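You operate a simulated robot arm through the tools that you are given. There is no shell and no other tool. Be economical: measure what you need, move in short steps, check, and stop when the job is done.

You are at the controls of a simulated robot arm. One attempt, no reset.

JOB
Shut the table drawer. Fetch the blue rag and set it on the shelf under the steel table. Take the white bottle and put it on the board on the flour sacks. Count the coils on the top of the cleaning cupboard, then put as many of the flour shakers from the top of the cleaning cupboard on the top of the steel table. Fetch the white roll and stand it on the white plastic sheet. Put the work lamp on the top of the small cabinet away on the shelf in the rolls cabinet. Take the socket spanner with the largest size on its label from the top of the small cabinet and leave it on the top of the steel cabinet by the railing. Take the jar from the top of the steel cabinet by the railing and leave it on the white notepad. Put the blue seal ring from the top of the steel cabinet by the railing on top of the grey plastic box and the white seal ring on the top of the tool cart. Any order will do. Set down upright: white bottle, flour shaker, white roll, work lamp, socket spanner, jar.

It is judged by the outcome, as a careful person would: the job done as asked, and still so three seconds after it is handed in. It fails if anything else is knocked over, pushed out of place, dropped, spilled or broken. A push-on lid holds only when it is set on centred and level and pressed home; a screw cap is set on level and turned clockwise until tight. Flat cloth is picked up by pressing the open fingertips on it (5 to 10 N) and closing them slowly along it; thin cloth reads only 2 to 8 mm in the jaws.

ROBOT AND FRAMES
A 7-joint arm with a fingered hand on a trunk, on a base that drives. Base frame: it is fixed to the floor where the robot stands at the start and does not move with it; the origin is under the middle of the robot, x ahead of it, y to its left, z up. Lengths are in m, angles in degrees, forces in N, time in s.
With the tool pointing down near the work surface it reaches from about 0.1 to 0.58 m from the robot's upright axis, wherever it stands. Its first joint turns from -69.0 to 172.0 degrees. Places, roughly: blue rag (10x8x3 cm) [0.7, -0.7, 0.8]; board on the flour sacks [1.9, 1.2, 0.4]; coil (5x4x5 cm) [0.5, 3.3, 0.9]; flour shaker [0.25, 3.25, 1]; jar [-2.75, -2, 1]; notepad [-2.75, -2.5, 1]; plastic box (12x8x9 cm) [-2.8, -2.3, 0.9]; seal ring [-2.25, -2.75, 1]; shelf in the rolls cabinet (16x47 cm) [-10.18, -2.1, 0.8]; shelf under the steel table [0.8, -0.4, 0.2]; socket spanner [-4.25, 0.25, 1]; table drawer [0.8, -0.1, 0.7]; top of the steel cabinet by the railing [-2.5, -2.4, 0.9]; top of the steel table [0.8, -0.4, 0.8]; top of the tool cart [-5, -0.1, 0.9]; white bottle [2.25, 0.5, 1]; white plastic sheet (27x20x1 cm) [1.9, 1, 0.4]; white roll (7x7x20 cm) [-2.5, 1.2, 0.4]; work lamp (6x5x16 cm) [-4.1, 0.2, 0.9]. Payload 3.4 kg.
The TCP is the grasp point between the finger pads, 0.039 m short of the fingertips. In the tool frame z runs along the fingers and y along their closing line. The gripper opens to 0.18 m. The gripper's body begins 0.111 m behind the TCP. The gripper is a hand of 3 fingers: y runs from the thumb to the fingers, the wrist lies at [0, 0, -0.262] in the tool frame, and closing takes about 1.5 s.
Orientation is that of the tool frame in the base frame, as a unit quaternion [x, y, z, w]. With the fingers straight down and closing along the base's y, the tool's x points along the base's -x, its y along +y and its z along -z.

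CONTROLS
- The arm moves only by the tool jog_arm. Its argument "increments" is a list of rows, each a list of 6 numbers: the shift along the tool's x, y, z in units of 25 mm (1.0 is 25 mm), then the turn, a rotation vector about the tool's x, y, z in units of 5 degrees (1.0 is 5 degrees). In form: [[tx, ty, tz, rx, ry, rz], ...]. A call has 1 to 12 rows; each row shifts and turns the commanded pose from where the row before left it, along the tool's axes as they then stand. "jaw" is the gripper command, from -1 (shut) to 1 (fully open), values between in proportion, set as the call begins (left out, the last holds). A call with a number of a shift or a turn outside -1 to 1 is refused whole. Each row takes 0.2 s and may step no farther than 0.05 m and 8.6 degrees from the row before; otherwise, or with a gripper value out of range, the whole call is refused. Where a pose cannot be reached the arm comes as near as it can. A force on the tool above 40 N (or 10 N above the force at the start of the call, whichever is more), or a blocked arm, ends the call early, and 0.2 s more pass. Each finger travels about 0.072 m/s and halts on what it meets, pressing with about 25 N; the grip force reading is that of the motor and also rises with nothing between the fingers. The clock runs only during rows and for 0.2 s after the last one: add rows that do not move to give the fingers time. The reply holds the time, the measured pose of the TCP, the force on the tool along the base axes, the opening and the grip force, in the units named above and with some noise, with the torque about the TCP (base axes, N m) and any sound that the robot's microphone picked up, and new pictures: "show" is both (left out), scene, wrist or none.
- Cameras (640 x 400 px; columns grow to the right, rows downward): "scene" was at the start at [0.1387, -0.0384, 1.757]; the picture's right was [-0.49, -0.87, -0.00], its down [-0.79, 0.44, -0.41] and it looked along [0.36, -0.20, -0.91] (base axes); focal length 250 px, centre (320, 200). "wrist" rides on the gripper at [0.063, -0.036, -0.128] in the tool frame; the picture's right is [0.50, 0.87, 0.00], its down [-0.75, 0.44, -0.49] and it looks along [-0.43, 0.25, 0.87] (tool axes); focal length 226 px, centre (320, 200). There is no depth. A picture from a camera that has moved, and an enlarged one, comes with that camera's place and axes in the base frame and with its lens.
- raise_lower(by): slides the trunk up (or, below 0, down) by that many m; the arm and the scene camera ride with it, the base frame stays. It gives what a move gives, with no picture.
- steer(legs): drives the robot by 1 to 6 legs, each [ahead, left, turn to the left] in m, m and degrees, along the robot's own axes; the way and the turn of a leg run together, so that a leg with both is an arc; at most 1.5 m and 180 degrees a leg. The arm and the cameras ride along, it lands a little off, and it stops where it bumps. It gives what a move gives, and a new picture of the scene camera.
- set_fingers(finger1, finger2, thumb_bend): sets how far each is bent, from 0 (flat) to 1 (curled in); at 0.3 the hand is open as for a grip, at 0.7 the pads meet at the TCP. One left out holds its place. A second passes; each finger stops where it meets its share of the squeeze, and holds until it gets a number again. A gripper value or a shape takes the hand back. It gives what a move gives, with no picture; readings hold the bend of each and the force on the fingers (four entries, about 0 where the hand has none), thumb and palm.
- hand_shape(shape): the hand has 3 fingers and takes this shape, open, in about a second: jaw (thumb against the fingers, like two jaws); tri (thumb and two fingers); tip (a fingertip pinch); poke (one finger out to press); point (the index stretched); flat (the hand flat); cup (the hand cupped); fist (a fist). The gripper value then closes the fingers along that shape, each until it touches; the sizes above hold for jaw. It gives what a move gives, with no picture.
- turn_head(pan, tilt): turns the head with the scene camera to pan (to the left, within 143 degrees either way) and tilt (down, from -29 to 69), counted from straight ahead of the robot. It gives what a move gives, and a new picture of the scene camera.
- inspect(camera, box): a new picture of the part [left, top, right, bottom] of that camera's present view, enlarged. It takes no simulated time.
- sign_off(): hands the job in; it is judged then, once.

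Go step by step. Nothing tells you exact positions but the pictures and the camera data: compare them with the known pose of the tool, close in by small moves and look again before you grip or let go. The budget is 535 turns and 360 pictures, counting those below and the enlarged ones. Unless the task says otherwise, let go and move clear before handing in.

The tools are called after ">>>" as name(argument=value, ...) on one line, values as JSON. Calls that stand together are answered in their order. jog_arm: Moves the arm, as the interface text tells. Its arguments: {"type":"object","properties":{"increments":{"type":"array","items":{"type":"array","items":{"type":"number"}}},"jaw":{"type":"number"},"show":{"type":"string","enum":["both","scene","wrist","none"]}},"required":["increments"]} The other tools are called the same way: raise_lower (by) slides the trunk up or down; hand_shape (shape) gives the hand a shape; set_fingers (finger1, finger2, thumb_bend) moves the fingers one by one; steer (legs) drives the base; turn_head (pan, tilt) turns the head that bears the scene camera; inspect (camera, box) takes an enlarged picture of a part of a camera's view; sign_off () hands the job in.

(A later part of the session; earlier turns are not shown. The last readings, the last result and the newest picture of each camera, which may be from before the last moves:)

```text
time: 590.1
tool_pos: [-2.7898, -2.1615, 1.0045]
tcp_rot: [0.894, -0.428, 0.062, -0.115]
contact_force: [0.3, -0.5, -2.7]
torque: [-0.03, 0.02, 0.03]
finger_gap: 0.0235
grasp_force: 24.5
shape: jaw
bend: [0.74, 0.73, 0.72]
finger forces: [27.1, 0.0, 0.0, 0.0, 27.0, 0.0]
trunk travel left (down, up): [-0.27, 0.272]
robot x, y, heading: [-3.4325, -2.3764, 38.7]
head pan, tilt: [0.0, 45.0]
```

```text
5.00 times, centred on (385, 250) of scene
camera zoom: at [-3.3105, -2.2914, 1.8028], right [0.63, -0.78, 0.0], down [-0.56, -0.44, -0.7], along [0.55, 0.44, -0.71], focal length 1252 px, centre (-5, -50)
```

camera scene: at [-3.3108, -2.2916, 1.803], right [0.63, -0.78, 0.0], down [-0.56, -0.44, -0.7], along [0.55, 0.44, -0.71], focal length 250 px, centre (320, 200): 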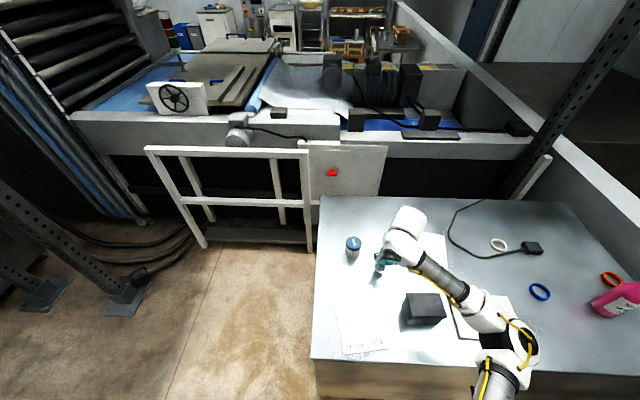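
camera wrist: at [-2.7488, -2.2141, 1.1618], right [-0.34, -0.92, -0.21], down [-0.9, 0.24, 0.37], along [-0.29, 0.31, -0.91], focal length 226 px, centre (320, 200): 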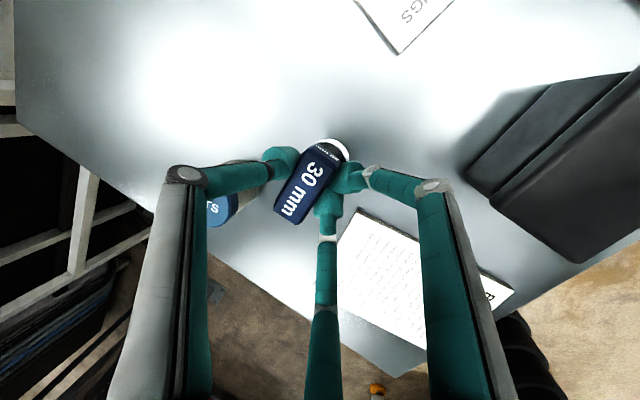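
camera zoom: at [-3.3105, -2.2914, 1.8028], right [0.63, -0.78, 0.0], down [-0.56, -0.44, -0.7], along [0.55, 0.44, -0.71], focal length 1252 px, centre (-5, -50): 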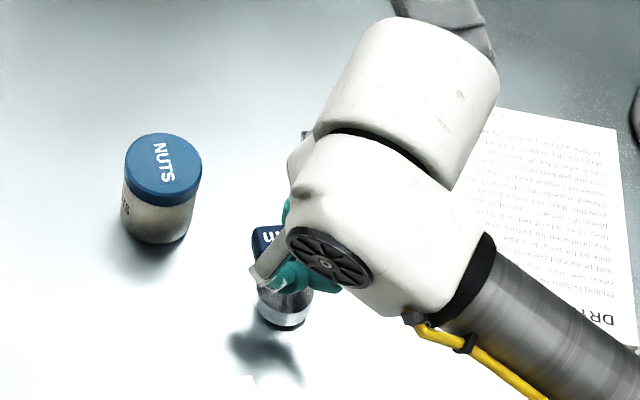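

>>> jog_arm(increments=[[0, 0.03, 0.13, 0, 0, 0], [0, 0, 0, 0, 0, 0]], show="wrist")

```text
time: 590.7
tool_pos: [-2.7893, -2.1625, 1.0018]
tcp_rot: [0.893, -0.429, 0.063, -0.117]
contact_force: [-0.1, -1.2, -0.2]
torque: [-0.02, -0.01, -0.01]
finger_gap: 0.0239
grasp_force: 24.8
shape: jaw
bend: [0.74, 0.73, 0.72]
finger forces: [27.4, 0.2, 0.0, 0.1, 27.0, 0.1]
trunk travel left (down, up): [-0.27, 0.272]
robot x, y, heading: [-3.4301, -2.3738, 38.8]
head pan, tilt: [0.0, 45.0]
camera wrist: at [-2.7521, -2.2106, 1.1361], right [-0.34, -0.91, -0.22], down [-0.9, 0.25, 0.35], along [-0.26, 0.32, -0.91], focal length 226 px, centre (320, 200)
```

wrist: 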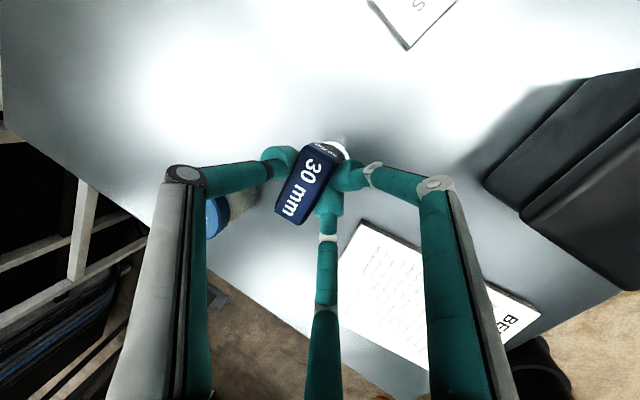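

Orientation matches the upright grip. A touch lower, then releasing.

>>> jog_arm(increments=[[0, 0.015, 0.06, -0.25, 0, 0], [0, 0, 0, 0, 0, 0]], show="none")

>>> jog_arm(increments=[[0, 0, 0, 0, 0, 0], [0, 0, 0, 0, 0, 0], [0, 0, 0, 0, 0, 0]], jaw=-0.2, show="wrist")

```text
time: 591.3
tool_pos: [-2.7892, -2.163, 1.0037]
tcp_rot: [0.894, -0.431, 0.058, -0.109]
contact_force: [1.7, -2.3, 5.4]
torque: [0.06, -0.14, -0.07]
finger_gap: 0.0239
grasp_force: 25.1
shape: jaw
bend: [0.74, 0.73, 0.72]
finger forces: [27.1, 0.0, 0.0, 0.1, 26.7, 0.1]
trunk travel left (down, up): [-0.27, 0.272]
robot x, y, heading: [-3.4302, -2.3775, 38.4]
head pan, tilt: [0.0, 45.0]
```

```text
time: 592.1
tool_pos: [-2.7895, -2.1618, 1.0015]
tcp_rot: [0.895, -0.43, 0.058, -0.107]
contact_force: [0.1, 0.3, -1.0]
torque: [-0.04, -0.01, 0.0]
finger_gap: 0.0714
grasp_force: 0.1
shape: jaw
bend: [0.72, 0.72, 0.74]
finger forces: [0.0, 0.0, 0.0, 0.0, 0.1, 0.0]
trunk travel left (down, up): [-0.27, 0.272]
robot x, y, heading: [-3.4294, -2.3762, 38.7]
head pan, tilt: [0.0, 45.0]
camera wrist: at [-2.7504, -2.2079, 1.1345], right [-0.34, -0.92, -0.2], down [-0.9, 0.25, 0.36], along [-0.28, 0.31, -0.91], focal length 226 px, centre (320, 200)
```

wrist: 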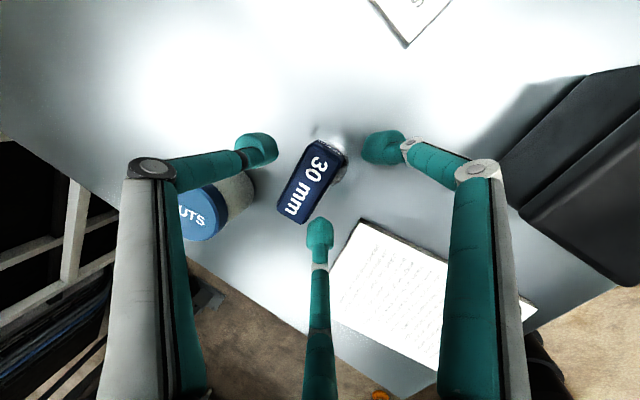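

Spanner stands by itself. Lifting clear.

>>> jog_arm(increments=[[0, -0.1, -0.4, 0, 0, 0], [0, -0.2, -0.8, 0, 0, 0], [0, -0.22, -0.9, 0, 0, 0], [0, -0.22, -0.9, 0, 0, 0], [0, -0.22, -0.9, 0, 0, 0], [0, -0.22, -0.9, 0, 0, 0], [0, -0.22, -0.9, 0, 0, 0]], show="both")

```text
time: 593.7
tool_pos: [-2.7908, -2.1617, 1.1503]
tcp_rot: [0.894, -0.43, 0.058, -0.108]
contact_force: [-0.9, 0.5, 0.2]
torque: [0.0, -0.01, -0.02]
finger_gap: 0.0715
grasp_force: 0.0
shape: jaw
bend: [0.72, 0.72, 0.74]
finger forces: [0.0, 0.0, 0.0, 0.1, 0.0, 0.0]
trunk travel left (down, up): [-0.27, 0.272]
robot x, y, heading: [-3.4299, -2.3752, 38.9]
head pan, tilt: [0.0, 45.0]
camera scene: at [-3.3125, -2.2918, 1.8032], right [0.62, -0.78, 0.0], down [-0.56, -0.44, -0.7], along [0.55, 0.44, -0.71], focal length 250 px, centre (320, 200)
camera wrist: at [-2.7519, -2.2073, 1.283], right [-0.34, -0.92, -0.2], down [-0.9, 0.26, 0.36], along [-0.28, 0.31, -0.91], focal length 226 px, centre (320, 200)
```

scene: 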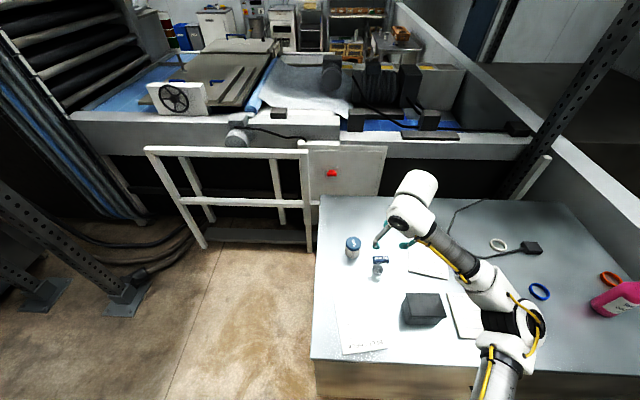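
wrist: 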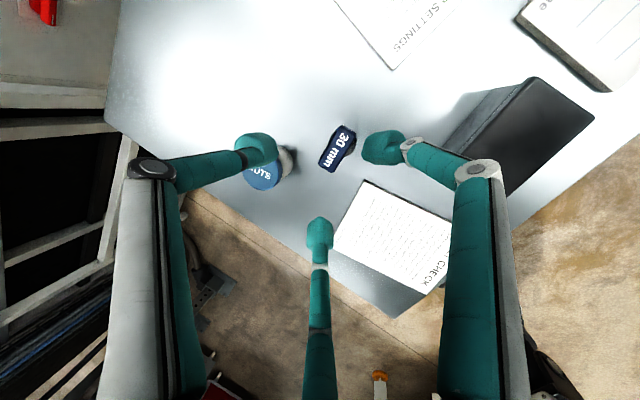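

Spanner upright. Next the jar: I'll straighten the hand and turn it back to closing left-right (so the thumb passes clear of the spanner).

>>> jog_arm(increments=[[0, -0.1, -0.8, -0.5, 0, 0], [0, -0.1, -0.8, -0.5, 0, 0], [0, 0.3, 0, -0.5, 0, 0], [0, 0.6, 0, -0.5, 0, 0], [0, 0.8, 0, -0.5, 0, 0], [0, 0.8, 0, -0.5, 0, 0], [0, 0.5, 0, 0, 0, 1], [0, 0, 0, 0, 0, 1], [0, 0, 0, 0, 0, 1], [0, 0, 0, 0, 0, 1], [0, 0, 0, 0, 0, 1], [0, 0, 0, 0, 0, 1]], jaw=0.1, show="none")

>>> jog_arm(increments=[[0, 0, 0, 0, 0, 1], [0, 0, 0, 0, 0, 1], [0, 0, 0, 0, 0, 1], [0, 0, 0, 0, 0, 1], [0, 0, 0, 0, 0, 1], [0, 0, 0, 0, 0, 1], [0, 0, 0, 0, 0, 1], [0, 0, 0, 0, 0, 1], [0, 0, 0, 0, 0, 1], [0, 0, 0, 0, 0, 1], [0, 0, 0, 0, 0, 1], [0, 0, 0, 0, 0, 1]], show="wrist")

```text
time: 596.3
tool_pos: [-2.8536, -2.2115, 1.1837]
tcp_rot: [0.757, -0.653, 0.004, 0.01]
contact_force: [-1.0, 0.4, -0.4]
torque: [0.0, -0.03, -0.05]
finger_gap: 0.0984
grasp_force: 0.0
shape: jaw
bend: [0.7, 0.7, 0.71]
finger forces: [0.1, 0.0, 0.0, 0.1, 0.0, 0.1]
trunk travel left (down, up): [-0.27, 0.272]
robot x, y, heading: [-3.4315, -2.375, 38.8]
head pan, tilt: [0.0, 45.0]
```

```text
time: 598.9
tool_pos: [-2.8535, -2.2104, 1.1837]
tcp_rot: [-0.33, 0.944, -0.008, -0.005]
contact_force: [0.3, -0.3, -0.3]
torque: [0.03, -0.02, 0.0]
finger_gap: 0.0985
grasp_force: 0.0
shape: jaw
bend: [0.7, 0.7, 0.71]
finger forces: [0.0, 0.0, 0.1, 0.0, 0.1, 0.1]
trunk travel left (down, up): [-0.27, 0.272]
robot x, y, heading: [-3.4346, -2.3792, 38.4]
head pan, tilt: [0.0, 45.0]
camera wrist: at [-2.8802, -2.2757, 1.3124], right [-0.93, 0.37, 0.0], down [0.32, 0.82, 0.47], along [0.18, 0.44, -0.88], focal length 226 px, centre (320, 200)
```

wrist: 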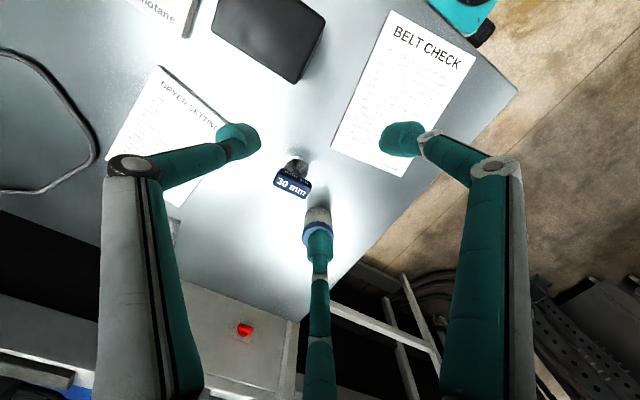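

The jar is at (-2.78, -2.06). Moving over it.

>>> jog_arm(increments=[[-0.86, 0.41, 0, 0, 0, 0], [-0.86, 0.41, 0, 0, 0, 0], [-0.86, 0.41, 0, 0, 0, 0], [-0.86, 0.41, 0, 0, 0, 0], [-0.86, 0.41, 0, 0, 0, 0], [-0.86, 0.41, 0, 0, 0, 0], [-0.86, 0.41, 0, 0, 0, 0], [0, 0, 0.8, 0, 0, 0], [0, 0, 0.8, 0, 0, 0]], jaw=0.2, show="wrist")

```text
time: 600.9
tool_pos: [-2.7777, -2.0627, 1.1397]
tcp_rot: [-0.33, 0.944, -0.008, -0.007]
contact_force: [-0.1, 0.5, 1.1]
torque: [0.03, 0.01, 0.0]
finger_gap: 0.1077
grasp_force: 0.1
shape: jaw
bend: [0.69, 0.69, 0.69]
finger forces: [0.0, 0.0, 0.0, 0.0, 0.0, 0.1]
trunk travel left (down, up): [-0.27, 0.272]
robot x, y, heading: [-3.4321, -2.3758, 38.8]
head pan, tilt: [0.0, 45.0]
camera wrist: at [-2.8054, -2.1279, 1.2684], right [-0.93, 0.37, 0.0], down [0.32, 0.82, 0.47], along [0.17, 0.44, -0.88], focal length 226 px, centre (320, 200)
```

wrist: 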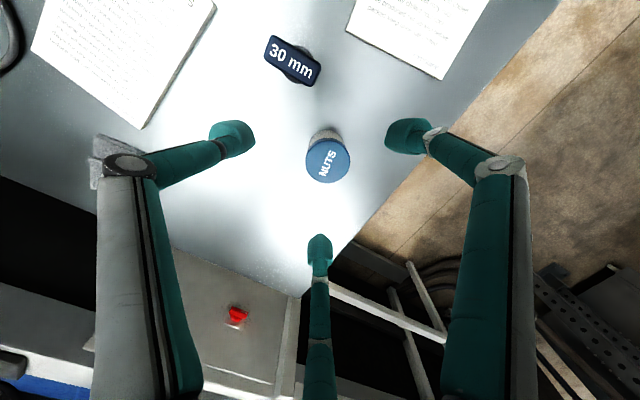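

>>> jog_arm(increments=[[-0.18, 0.29, 0.6, 0, 0, 0], [-0.18, 0.29, 0.6, 0, 0, 0], [0, 0, 0.9, 0, 0, 0], [0, 0, 0.9, 0, 0, 0]], show="wrist")

```text
time: 601.9
tool_pos: [-2.7804, -2.0468, 1.0658]
tcp_rot: [-0.329, 0.944, -0.007, -0.007]
contact_force: [1.0, 0.6, 0.1]
torque: [0.04, -0.01, 0.01]
finger_gap: 0.1077
grasp_force: 0.1
shape: jaw
bend: [0.69, 0.69, 0.69]
finger forces: [0.0, 0.0, 0.0, 0.0, 0.0, 0.0]
trunk travel left (down, up): [-0.27, 0.272]
robot x, y, heading: [-3.4328, -2.3772, 38.9]
head pan, tilt: [0.0, 45.0]
camera wrist: at [-2.8084, -2.1115, 1.194], right [-0.93, 0.37, 0.0], down [0.32, 0.82, 0.47], along [0.17, 0.44, -0.88], focal length 226 px, centre (320, 200)
```

wrist: 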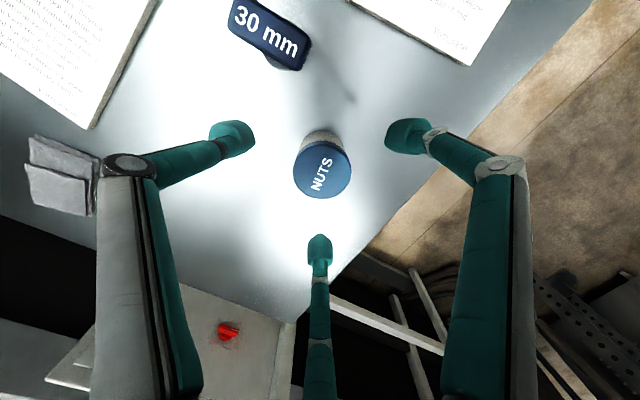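

>>> jog_arm(increments=[[0, 0.05, 0.8, 0, 0, 0], [0, 0, 0.8, 0, 0, 0], [0, 0, 0.8, 0, 0, 0], [0, 0, 0.7, 0, 0, 0]], show="wrist")

>>> jog_arm(increments=[[0, 0, 0, 0, 0, 0], [0, 0, 0, 0, 0, 0], [0, 0, 0, 0, 0, 0], [0, 0, 0, 0, 0, 0], [0, 0, 0, 0, 0, 0]], jaw=-0.6, show="wrist")

```text
time: 602.9
tool_pos: [-2.7834, -2.0471, 0.9894]
tcp_rot: [-0.331, 0.944, -0.008, -0.006]
contact_force: [0.7, 0.0, -0.2]
torque: [0.04, 0.03, 0.01]
finger_gap: 0.1075
grasp_force: 0.0
shape: jaw
bend: [0.69, 0.69, 0.69]
finger forces: [0.0, 0.1, 0.0, 0.0, 0.0, 0.0]
trunk travel left (down, up): [-0.27, 0.272]
robot x, y, heading: [-3.4316, -2.3737, 38.8]
head pan, tilt: [0.0, 45.0]
camera wrist: at [-2.8111, -2.1124, 1.1171], right [-0.93, 0.37, 0.0], down [0.32, 0.82, 0.47], along [0.17, 0.44, -0.88], focal length 226 px, centre (320, 200)
```

wrist: 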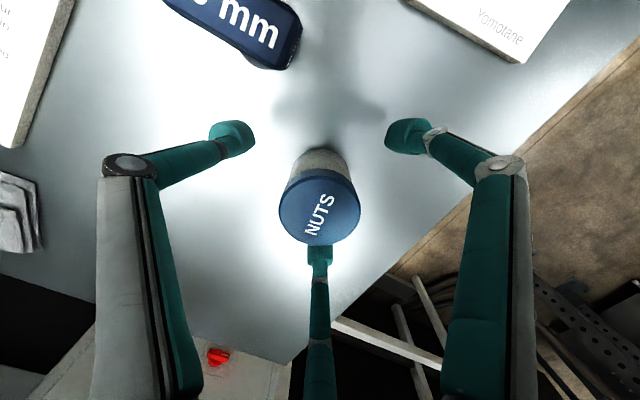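

```text
time: 604.1
tool_pos: [-2.7834, -2.0471, 0.9897]
tcp_rot: [-0.33, 0.944, -0.01, -0.006]
contact_force: [-0.4, -0.3, 0.6]
torque: [0.01, 0.0, -0.03]
finger_gap: 0.0526
grasp_force: 25.0
shape: jaw
bend: [0.72, 0.72, 0.75]
finger forces: [22.7, 23.1, 0.0, 0.0, 22.8, 0.1]
trunk travel left (down, up): [-0.27, 0.272]
robot x, y, heading: [-3.4319, -2.3782, 38.6]
head pan, tilt: [0.0, 45.0]
camera wrist: at [-2.8111, -2.1124, 1.1172], right [-0.93, 0.37, 0.0], down [0.32, 0.82, 0.47], along [0.17, 0.44, -0.88], focal length 226 px, centre (320, 200)
```

wrist: 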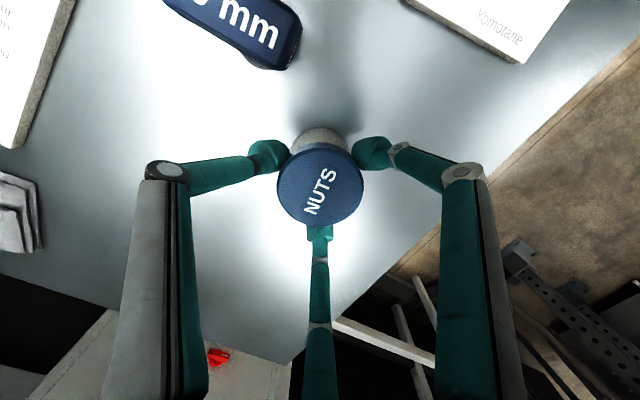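

Evenly gripped. Lifting and sliding the robot right toward the notepad.

>>> jog_arm(increments=[[0, 0, -0.5, 0, 0, 0], [0, 0, -0.9, 0, 0, 0], [0, 0, -0.9, 0, 0, 0], [0, 0, -0.9, 0, 0, 0], [0, 0, -0.9, 0, 0, 0], [0, 0, -0.9, 0, 0, 0], [0, 0, -0.9, 0, 0, 0], [0, 0, -0.9, 0, 0, 0], [0.9, 0, 0, 0, 0, 0], [0.9, 0, 0, 0, 0, 0], [0.9, 0, 0, 0, 0, 0], [0.9, 0, 0, 0, 0, 0]], show="none")

>>> steer(legs=[[0, -0.37, 0]])

>>> jog_arm(increments=[[0.9, 0, 0, 0, 0, 0], [0.9, 0, 0, 0, 0, 0], [0.9, 0, 0, 0, 0, 0], [0.9, 0, 0, 0, 0, 0]], show="both")

```text
time: 606.7
tool_pos: [-2.8535, -2.1019, 1.1596]
tcp_rot: [-0.33, 0.944, -0.009, -0.005]
contact_force: [0.4, 0.2, -0.3]
torque: [-0.01, 0.02, -0.01]
finger_gap: 0.0526
grasp_force: 25.1
shape: jaw
bend: [0.72, 0.72, 0.75]
finger forces: [23.2, 23.0, 0.0, 0.1, 22.8, 0.0]
trunk travel left (down, up): [-0.27, 0.272]
robot x, y, heading: [-3.4285, -2.3759, 38.8]
head pan, tilt: [0.0, 45.0]
```

```text
time: 609.1
tool_pos: [-2.6173, -2.4018, 1.1579]
tcp_rot: [-0.327, 0.945, -0.009, -0.006]
contact_force: [0.4, 0.2, -1.4]
torque: [0.01, 0.0, 0.0]
finger_gap: 0.0525
grasp_force: 24.9
shape: jaw
bend: [0.72, 0.72, 0.75]
finger forces: [23.2, 23.1, 0.1, 0.1, 22.8, 0.0]
trunk travel left (down, up): [-0.27, 0.272]
robot x, y, heading: [-3.1952, -2.6736, 38.3]
head pan, tilt: [0.0, 45.0]
camera scene: at [-3.0752, -2.5875, 1.803], right [0.62, -0.78, 0.0], down [-0.56, -0.44, -0.7], along [0.55, 0.44, -0.71], focal length 250 px, centre (320, 200)
```

scene: 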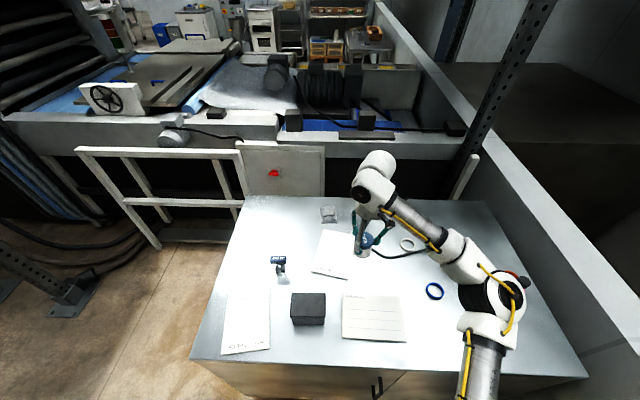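

```text
time: 610.1
tool_pos: [-2.6896, -2.4572, 1.1617]
tcp_rot: [-0.328, 0.945, -0.009, -0.003]
contact_force: [-0.7, 1.3, -1.5]
torque: [-0.01, 0.03, -0.01]
finger_gap: 0.0524
grasp_force: 25.0
shape: jaw
bend: [0.72, 0.72, 0.75]
finger forces: [23.5, 23.3, 0.1, 0.0, 23.1, 0.0]
trunk travel left (down, up): [-0.27, 0.272]
robot x, y, heading: [-3.1972, -2.6727, 38.4]
head pan, tilt: [0.0, 45.0]
camera scene: at [-3.0756, -2.5894, 1.8032], right [0.62, -0.78, 0.0], down [-0.56, -0.44, -0.7], along [0.55, 0.44, -0.71], focal length 250 px, centre (320, 200)
camera wrist: at [-2.7188, -2.5215, 1.2902], right [-0.93, 0.37, -0.01], down [0.32, 0.82, 0.48], along [0.18, 0.44, -0.88], focal length 226 px, centre (320, 200)
```

scene: 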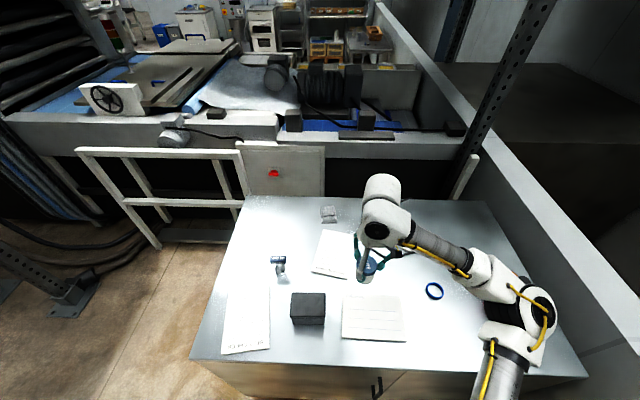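
wrist: 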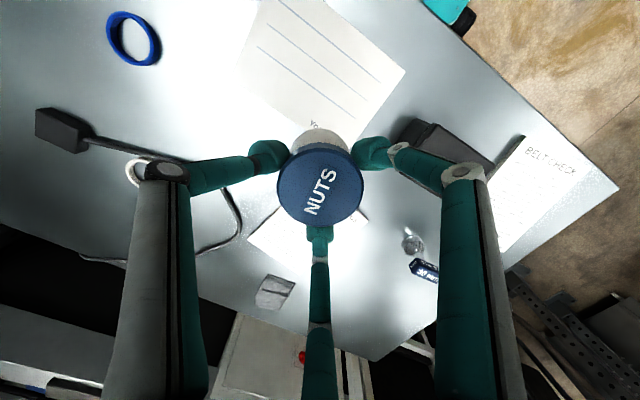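

Notepad centre at (-2.728, -2.53). Positioning over it and lowering.

>>> jog_arm(increments=[[0.75, -0.335, 0, 0, 0, 0], [0.75, -0.335, 0, 0, 0, 0], [0.75, -0.335, 0, 0, 0, 0], [0.75, -0.335, 0, 0, 0, 0], [0, 0, 0.9, 0, 0, 0], [0, 0, 0.9, 0, 0, 0], [0, 0, 0.9, 0, 0, 0], [0, 0, 0.9, 0, 0, 0], [0, 0, 0.9, 0, 0, 0], [0, 0, 0.8, 0, 0, 0]], show="both")

```text
time: 612.3
tool_pos: [-2.7284, -2.5318, 1.0309]
tcp_rot: [-0.327, 0.945, -0.009, -0.004]
contact_force: [0.5, 0.2, 0.0]
torque: [0.0, 0.0, -0.01]
finger_gap: 0.0525
grasp_force: 25.3
shape: jaw
bend: [0.72, 0.72, 0.75]
finger forces: [23.3, 23.3, 0.0, 0.0, 22.9, 0.0]
trunk travel left (down, up): [-0.27, 0.272]
robot x, y, heading: [-3.1948, -2.6736, 38.3]
head pan, tilt: [0.0, 45.0]
camera scene: at [-3.0747, -2.5898, 1.8031], right [0.62, -0.78, 0.0], down [-0.56, -0.44, -0.7], along [0.55, 0.44, -0.71], focal length 250 px, centre (320, 200)
camera wrist: at [-2.7576, -2.5968, 1.1595], right [-0.93, 0.37, -0.01], down [0.32, 0.82, 0.48], along [0.18, 0.44, -0.88], focal length 226 px, centre (320, 200)
```

scene: 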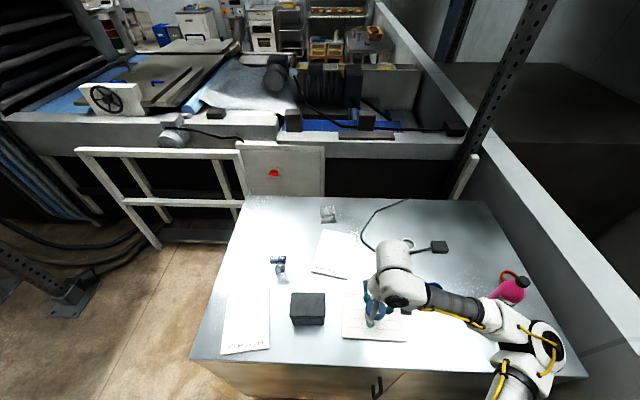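
wrist: 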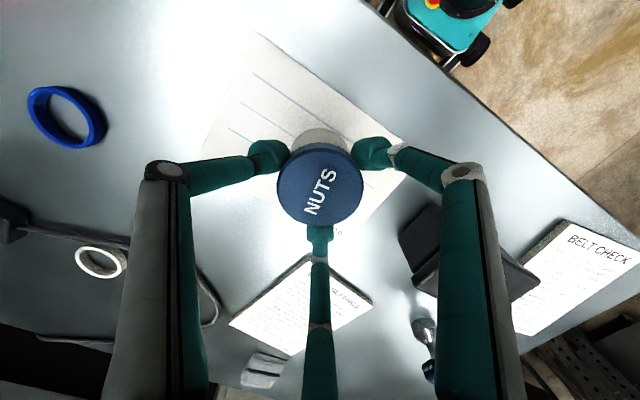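

>>> jog_arm(increments=[[0, 0, 0.3, 0, 0, 0], [0, 0, 0.3, 0, 0, 0], [0, 0, 0.2, 0, 0, 0], [0, 0, 0.15, 0, 0, 0]], show="none")

>>> jog_arm(increments=[[0, 0, 0.15, 0, 0, 0], [0, 0, 0.15, 0, 0, 0]], show="none")

```text
time: 613.3
tool_pos: [-2.7295, -2.5318, 1.0075]
tcp_rot: [-0.327, 0.945, -0.008, -0.005]
contact_force: [-0.2, 0.2, -2.1]
torque: [0.01, -0.02, 0.05]
finger_gap: 0.0521
grasp_force: 25.2
shape: jaw
bend: [0.72, 0.72, 0.75]
finger forces: [23.4, 23.3, 0.0, 0.0, 22.9, 0.1]
trunk travel left (down, up): [-0.27, 0.272]
robot x, y, heading: [-3.1954, -2.6776, 38.1]
head pan, tilt: [0.0, 45.0]
```

```text
time: 613.9
tool_pos: [-2.7301, -2.5333, 1.0031]
tcp_rot: [-0.326, 0.945, -0.008, -0.001]
contact_force: [2.3, -0.8, 22.3]
torque: [-0.09, -0.13, -0.01]
finger_gap: 0.0531
grasp_force: 25.2
shape: jaw
bend: [0.72, 0.72, 0.75]
finger forces: [24.8, 25.5, 0.1, 0.0, 26.3, 0.1]
trunk travel left (down, up): [-0.27, 0.272]
robot x, y, heading: [-3.197, -2.6767, 38.3]
head pan, tilt: [0.0, 45.0]
```

Contact on the notepad. Easing and releasing the jar.

>>> jog_arm(increments=[[0, 0, -0.17, 0, 0, 0], [0, 0, 0, 0, 0, 0]], show="none")

>>> jog_arm(increments=[[0, 0, 0, 0, 0, 0], [0, 0, 0, 0, 0, 0], [0, 0, 0, 0, 0, 0], [0, 0, 0, 0, 0, 0]], jaw=0.2, show="none")

>>> jog_arm(increments=[[0, 0, -0.8, 0, 0, 0], [0, 0, -0.9, 0, 0, 0], [0, 0, -0.9, 0, 0, 0], [0, 0, -0.9, 0, 0, 0], [0, 0, -0.9, 0, 0, 0], [0, 0, -0.9, 0, 0, 0], [0, 0, -0.9, 0, 0, 0]], show="both")

```text
time: 614.5
tool_pos: [-2.7311, -2.5328, 1.0024]
tcp_rot: [-0.328, 0.945, -0.009, -0.005]
contact_force: [0.9, 1.1, 6.8]
torque: [0.05, -0.04, 0.02]
finger_gap: 0.053
grasp_force: 25.0
shape: jaw
bend: [0.72, 0.72, 0.75]
finger forces: [24.7, 25.7, 0.0, 0.0, 24.6, 0.0]
trunk travel left (down, up): [-0.27, 0.272]
robot x, y, heading: [-3.1956, -2.6743, 38.3]
head pan, tilt: [0.0, 45.0]
```

```text
time: 615.5
tool_pos: [-2.7299, -2.5337, 1.0041]
tcp_rot: [-0.327, 0.945, -0.009, -0.004]
contact_force: [-0.8, -0.1, 0.2]
torque: [0.02, 0.04, -0.04]
finger_gap: 0.1077
grasp_force: 0.0
shape: jaw
bend: [0.69, 0.69, 0.69]
finger forces: [0.1, 0.0, 0.1, 0.1, 0.0, 0.0]
trunk travel left (down, up): [-0.27, 0.272]
robot x, y, heading: [-3.1953, -2.6762, 38.6]
head pan, tilt: [0.0, 45.0]
```

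```text
time: 617.1
tool_pos: [-2.7287, -2.531, 1.1585]
tcp_rot: [-0.328, 0.945, -0.009, -0.005]
contact_force: [-0.2, 0.3, -0.5]
torque: [-0.01, -0.04, 0.01]
finger_gap: 0.1074
grasp_force: 0.0
shape: jaw
bend: [0.69, 0.69, 0.69]
finger forces: [0.0, 0.1, 0.0, 0.1, 0.0, 0.0]
trunk travel left (down, up): [-0.27, 0.272]
robot x, y, heading: [-3.1924, -2.6731, 38.3]
head pan, tilt: [0.0, 45.0]
camera scene: at [-3.0765, -2.5899, 1.8033], right [0.62, -0.78, 0.0], down [-0.56, -0.44, -0.71], along [0.55, 0.44, -0.71], focal length 250 px, centre (320, 200)
camera wrist: at [-2.7572, -2.5952, 1.2868], right [-0.93, 0.37, -0.01], down [0.32, 0.82, 0.48], along [0.18, 0.44, -0.88], focal length 226 px, centre (320, 200)
```

scene: 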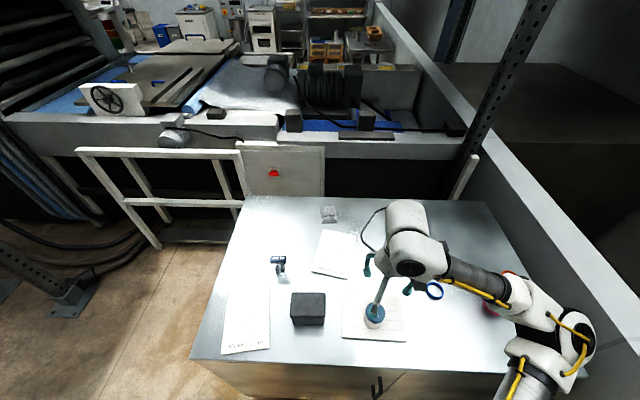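
wrist: 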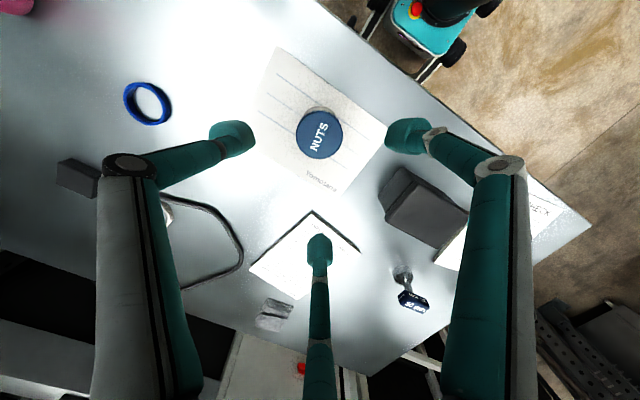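

The jar stands on the notepad. Next the blue seal ring at about (-2.52, -2.65); moving over it, keeping the forearm away from the pink bottle.

>>> jog_arm(increments=[[-0.35, -0.91, 0, 0, 0, 0], [-0.35, -0.91, 0, 0, 0, 0], [-0.35, -0.91, 0, 0, 0, 0], [-0.35, -0.91, 0, 0, 0, 0], [-0.35, -0.91, 0, 0, 0, 0], [-0.35, -0.91, 0, 0, 0, 0], [-0.35, -0.91, 0, 0, 0, 0], [-0.35, -0.91, 0, 0, 0, 0], [-0.35, -0.91, 0, 0, 0, 0], [-0.35, -0.91, 0, 0, 0, 0]], jaw=0.3, show="both")

```text
time: 619.3
tool_pos: [-2.5179, -2.6552, 1.16]
tcp_rot: [-0.327, 0.945, -0.009, -0.004]
contact_force: [0.5, -0.1, -0.1]
torque: [0.0, 0.03, 0.0]
finger_gap: 0.1163
grasp_force: 0.0
shape: jaw
bend: [0.66, 0.66, 0.66]
finger forces: [0.0, 0.1, 0.1, 0.1, 0.0, 0.0]
trunk travel left (down, up): [-0.27, 0.272]
robot x, y, heading: [-3.1967, -2.677, 38.1]
head pan, tilt: [0.0, 45.0]
camera scene: at [-3.0733, -2.5914, 1.8031], right [0.62, -0.78, -0.01], down [-0.56, -0.44, -0.7], along [0.55, 0.44, -0.71], focal length 250 px, centre (320, 200)
camera wrist: at [-2.5461, -2.7194, 1.2885], right [-0.93, 0.37, -0.01], down [0.32, 0.82, 0.48], along [0.18, 0.44, -0.88], focal length 226 px, centre (320, 200)
```

scene: 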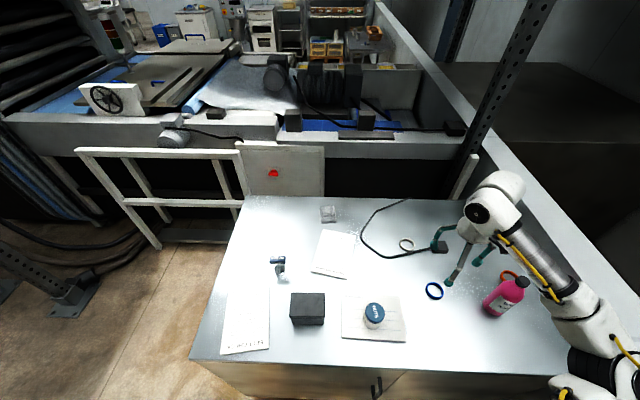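
wrist: 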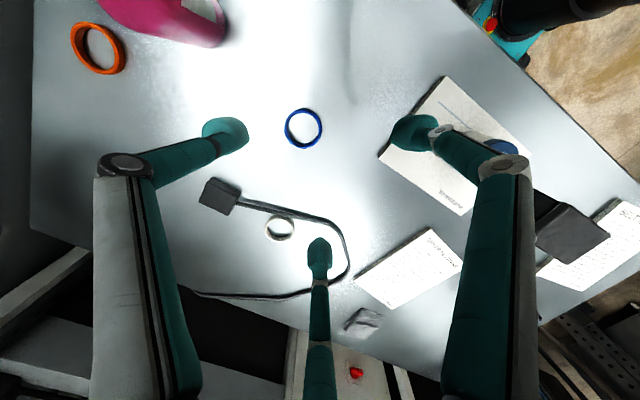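

>>> jog_arm(increments=[[-0.15, -0.45, 0.3, 0, 0, 0], [-0.15, -0.45, 0.6, 0, 0, 0], [0, 0, 0.9, 0, 0, 0], [0, 0, 0.9, 0, 0, 0], [0, 0, 0.9, 0, 0, 0], [0, 0, 0.9, 0, 0, 0], [0, 0, 0.8, 0, 0, 0]], jaw=0, show="both")

```text
time: 620.9
tool_pos: [-2.5008, -2.6698, 1.0274]
tcp_rot: [-0.327, 0.945, -0.009, -0.005]
contact_force: [0.4, 0.1, -0.5]
torque: [-0.01, 0.02, -0.03]
finger_gap: 0.0905
grasp_force: 0.0
shape: jaw
bend: [0.71, 0.71, 0.72]
finger forces: [0.0, 0.0, 0.0, 0.1, 0.0, 0.0]
trunk travel left (down, up): [-0.27, 0.272]
robot x, y, heading: [-3.1947, -2.6733, 38.3]
head pan, tilt: [0.0, 45.0]
camera scene: at [-3.0735, -2.5919, 1.8031], right [0.62, -0.78, -0.01], down [-0.56, -0.44, -0.7], along [0.55, 0.44, -0.71], focal length 250 px, centre (320, 200)
camera wrist: at [-2.5293, -2.7347, 1.1572], right [-0.93, 0.37, -0.01], down [0.32, 0.82, 0.48], along [0.18, 0.44, -0.88], focal length 226 px, centre (320, 200)
```

scene: 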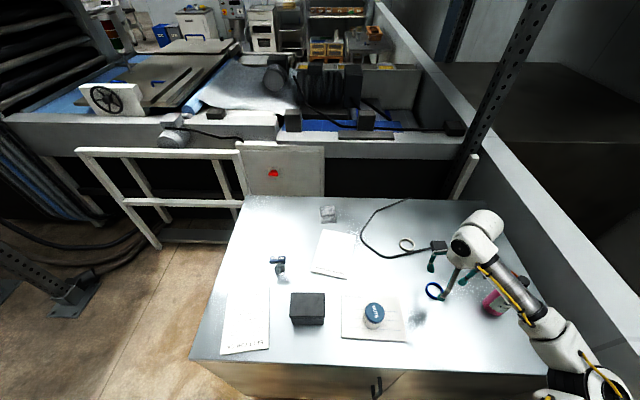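
wrist: 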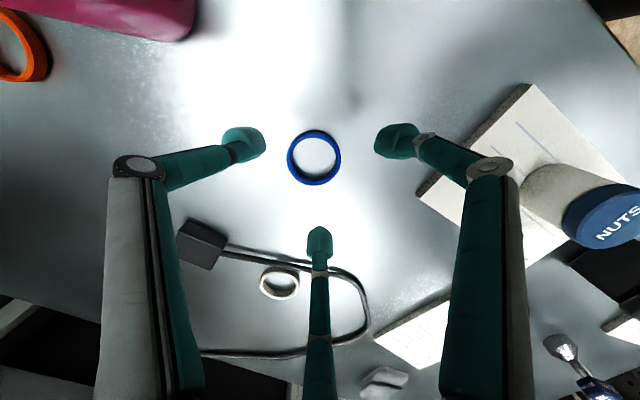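

>>> inspect(camera="scene", box=[400, 190, 640, 400])

```text
1.90 times, centred on (520, 295) of scene
camera zoom: at [-3.0735, -2.5919, 1.8031], right [0.62, -0.78, -0.01], down [-0.56, -0.44, -0.7], along [0.55, 0.44, -0.71], focal length 477 px, centre (-61, 19)
```

zoom: 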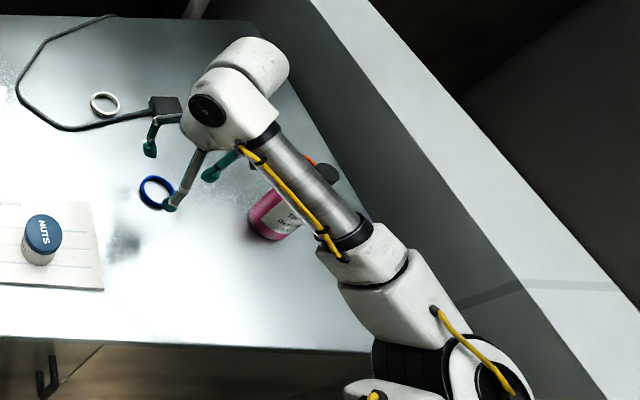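

The forearm is about 15 cm clear of the bottle horizontally. Continuing down to the ring.

>>> jog_arm(increments=[[-0.1, -0.2, 0.8, 0, 0, 0], [0, 0, 0.5, 0, 0, 0], [0, 0, 0.3, 0, 0, 0], [0, 0, 0.2, 0, 0, 0]], show="wrist")

```text
time: 621.9
tool_pos: [-2.4939, -2.671, 0.9842]
tcp_rot: [-0.328, 0.945, -0.009, -0.005]
contact_force: [-0.3, 0.2, 0.9]
torque: [-0.01, -0.01, 0.01]
finger_gap: 0.0903
grasp_force: 0.1
shape: jaw
bend: [0.71, 0.71, 0.72]
finger forces: [0.1, 0.1, 0.0, 0.0, 0.1, 0.1]
trunk travel left (down, up): [-0.27, 0.272]
robot x, y, heading: [-3.1941, -2.673, 38.5]
head pan, tilt: [0.0, 45.0]
camera wrist: at [-2.5233, -2.7373, 1.112], right [-0.93, 0.37, -0.01], down [0.32, 0.82, 0.48], along [0.18, 0.44, -0.88], focal length 226 px, centre (320, 200)
```

wrist: 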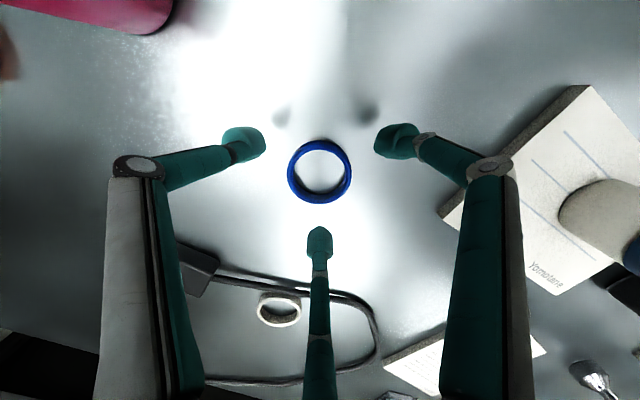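

>>> jog_arm(increments=[[0, 0, 0.2, 0, 0, 0], [0, 0, 0.15, 0, 0, 0]], show="none")

```text
time: 622.5
tool_pos: [-2.4938, -2.6717, 0.9741]
tcp_rot: [-0.327, 0.945, -0.009, -0.004]
contact_force: [-0.1, 0.1, 0.4]
torque: [0.04, 0.02, -0.04]
finger_gap: 0.0905
grasp_force: 0.0
shape: jaw
bend: [0.71, 0.71, 0.72]
finger forces: [0.0, 0.1, 0.1, 0.0, 0.1, 0.0]
trunk travel left (down, up): [-0.27, 0.272]
robot x, y, heading: [-3.1965, -2.6717, 38.4]
head pan, tilt: [0.0, 45.0]
```

>>> jog_arm(increments=[[0, 0, 0.12, 0, 0, 0], [0, 0, 0, 0, 0, 0]], show="none")

```text
time: 623.1
tool_pos: [-2.4952, -2.6729, 0.972]
tcp_rot: [-0.328, 0.945, -0.01, -0.003]
contact_force: [0.2, 0.0, 0.2]
torque: [-0.02, -0.02, 0.0]
finger_gap: 0.0908
grasp_force: 0.0
shape: jaw
bend: [0.71, 0.71, 0.72]
finger forces: [0.0, 0.0, 0.0, 0.0, 0.0, 0.0]
trunk travel left (down, up): [-0.27, 0.272]
robot x, y, heading: [-3.193, -2.674, 38.3]
head pan, tilt: [0.0, 45.0]
```

Near the surface with no contact yet. Closing on the ring.

>>> jog_arm(increments=[[0, 0, 0, 0, 0, 0], [0, 0, 0, 0, 0, 0], [0, 0, 0, 0, 0, 0], [0, 0, 0, 0, 0, 0], [0, 0, 0, 0, 0, 0]], jaw=-0.6, show="wrist")

```text
time: 624.3
tool_pos: [-2.4953, -2.6732, 0.9715]
tcp_rot: [-0.328, 0.945, -0.008, -0.004]
contact_force: [0.8, -0.1, 0.6]
torque: [0.06, -0.04, -0.01]
finger_gap: 0.0364
grasp_force: 0.0
shape: jaw
bend: [0.72, 0.72, 0.74]
finger forces: [0.0, 0.0, 0.0, 0.1, 0.1, 0.1]
trunk travel left (down, up): [-0.27, 0.272]
robot x, y, heading: [-3.1963, -2.672, 38.2]
head pan, tilt: [0.0, 45.0]
camera wrist: at [-2.5228, -2.7384, 1.1002], right [-0.93, 0.37, -0.01], down [0.32, 0.82, 0.48], along [0.18, 0.44, -0.88], focal length 226 px, centre (320, 200)
```

wrist: 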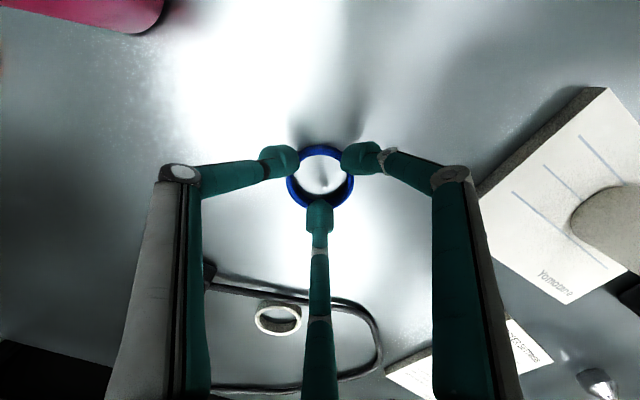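

The fingertips are above the ring; the surface is lower than thought. Re-opening and lowering until contact.

>>> jog_arm(increments=[[0, 0, 0, 0, 0, 0], [0, 0, 0, 0, 0, 0], [0, 0, 0, 0, 0, 0], [0, 0, 0, 0, 0, 0], [0, 0, 0.2, 0, 0, 0], [0, 0, 0.2, 0, 0, 0], [0, 0, 0.15, 0, 0, 0]], jaw=0, show="none")

>>> jog_arm(increments=[[0, 0, 0.12, 0, 0, 0], [0, 0, 0.12, 0, 0, 0]], show="none")

```text
time: 625.9
tool_pos: [-2.4958, -2.6737, 0.957]
tcp_rot: [-0.327, 0.945, -0.009, -0.005]
contact_force: [0.8, -0.1, 0.9]
torque: [-0.03, 0.01, -0.03]
finger_gap: 0.0892
grasp_force: 0.0
shape: jaw
bend: [0.71, 0.71, 0.72]
finger forces: [0.0, 0.0, 0.0, 0.0, 0.0, 0.1]
trunk travel left (down, up): [-0.27, 0.272]
robot x, y, heading: [-3.1948, -2.6732, 38.1]
head pan, tilt: [0.0, 45.0]
```

```text
time: 626.5
tool_pos: [-2.4938, -2.6746, 0.9528]
tcp_rot: [-0.327, 0.945, -0.009, -0.004]
contact_force: [-0.5, -1.1, 0.0]
torque: [0.03, 0.02, -0.01]
finger_gap: 0.0892
grasp_force: 0.1
shape: jaw
bend: [0.71, 0.71, 0.72]
finger forces: [0.0, 0.1, 0.0, 0.0, 0.0, 0.0]
trunk travel left (down, up): [-0.27, 0.272]
robot x, y, heading: [-3.1991, -2.6717, 38.4]
head pan, tilt: [0.0, 45.0]
```

>>> jog_arm(increments=[[0, 0, 0.12, 0, 0, 0], [0, 0, 0.12, 0, 0, 0]], show="none")

>>> jog_arm(increments=[[0, 0, 0.1, 0, 0, 0], [0, 0, 0.1, 0, 0, 0]], show="wrist")

```text
time: 627.1
tool_pos: [-2.4948, -2.6729, 0.9456]
tcp_rot: [-0.327, 0.945, -0.01, -0.004]
contact_force: [0.2, -0.3, 0.2]
torque: [-0.03, 0.01, 0.0]
finger_gap: 0.0898
grasp_force: 0.0
shape: jaw
bend: [0.71, 0.71, 0.72]
finger forces: [0.1, 0.2, 0.0, 0.0, 0.0, 0.1]
trunk travel left (down, up): [-0.27, 0.272]
robot x, y, heading: [-3.1958, -2.6711, 38.4]
head pan, tilt: [0.0, 45.0]
```

```text
time: 627.7
tool_pos: [-2.4936, -2.675, 0.9414]
tcp_rot: [-0.328, 0.945, -0.008, -0.004]
contact_force: [0.7, -0.2, 0.7]
torque: [0.05, 0.01, 0.02]
finger_gap: 0.0895
grasp_force: 0.0
shape: jaw
bend: [0.71, 0.71, 0.72]
finger forces: [0.0, 0.2, 0.0, 0.0, 0.0, 0.1]
trunk travel left (down, up): [-0.27, 0.272]
robot x, y, heading: [-3.1924, -2.6741, 38.5]
head pan, tilt: [0.0, 45.0]
camera wrist: at [-2.5223, -2.7394, 1.0698], right [-0.93, 0.37, -0.01], down [0.32, 0.82, 0.48], along [0.18, 0.44, -0.88], focal length 226 px, centre (320, 200)
```

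wrist: 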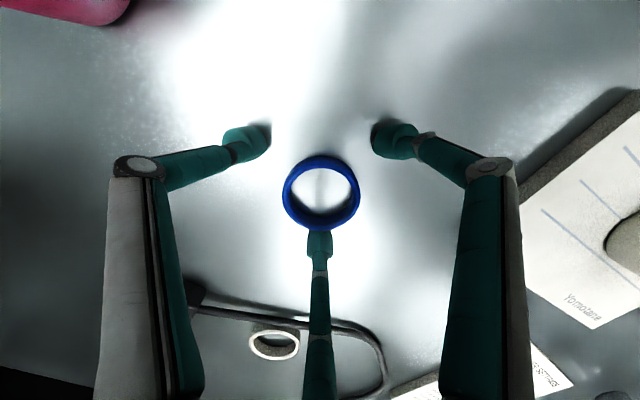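

>>> jog_arm(increments=[[0, 0, 0.12, 0, 0, 0], [0, 0, 0, 0, 0, 0]], show="none")

>>> jog_arm(increments=[[0, 0, 0, 0, 0, 0], [0, 0, 0, 0, 0, 0], [0, 0, 0, 0, 0, 0], [0, 0, 0, 0, 0, 0], [0, 0, 0, 0, 0, 0]], jaw=-0.6, show="wrist")

```text
time: 628.3
tool_pos: [-2.4953, -2.6753, 0.9396]
tcp_rot: [-0.327, 0.945, -0.009, -0.003]
contact_force: [0.7, 0.1, 7.1]
torque: [0.37, -0.18, -0.05]
finger_gap: 0.0893
grasp_force: 0.1
shape: jaw
bend: [0.71, 0.71, 0.72]
finger forces: [0.1, 7.9, 0.1, 0.0, 0.0, 0.1]
trunk travel left (down, up): [-0.27, 0.272]
robot x, y, heading: [-3.1976, -2.6735, 38.2]
head pan, tilt: [0.0, 45.0]
```

```text
time: 629.5
tool_pos: [-2.4957, -2.6748, 0.9396]
tcp_rot: [-0.328, 0.945, -0.009, -0.004]
contact_force: [1.1, 3.1, 9.9]
torque: [0.41, -0.12, 0.0]
finger_gap: 0.0532
grasp_force: 25.1
shape: jaw
bend: [0.72, 0.73, 0.75]
finger forces: [21.4, 30.8, 0.1, 0.0, 22.0, 0.0]
trunk travel left (down, up): [-0.27, 0.272]
robot x, y, heading: [-3.1928, -2.6733, 38.5]
head pan, tilt: [0.0, 45.0]
camera wrist: at [-2.5233, -2.7393, 1.0677], right [-0.93, 0.37, -0.01], down [0.32, 0.82, 0.48], along [0.18, 0.44, -0.88], focal length 226 px, centre (320, 200)
```

wrist: 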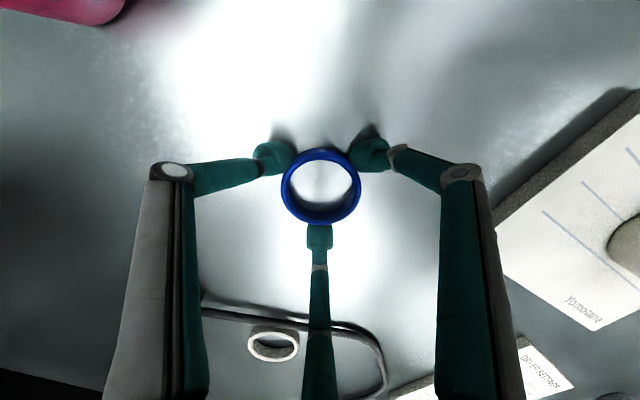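

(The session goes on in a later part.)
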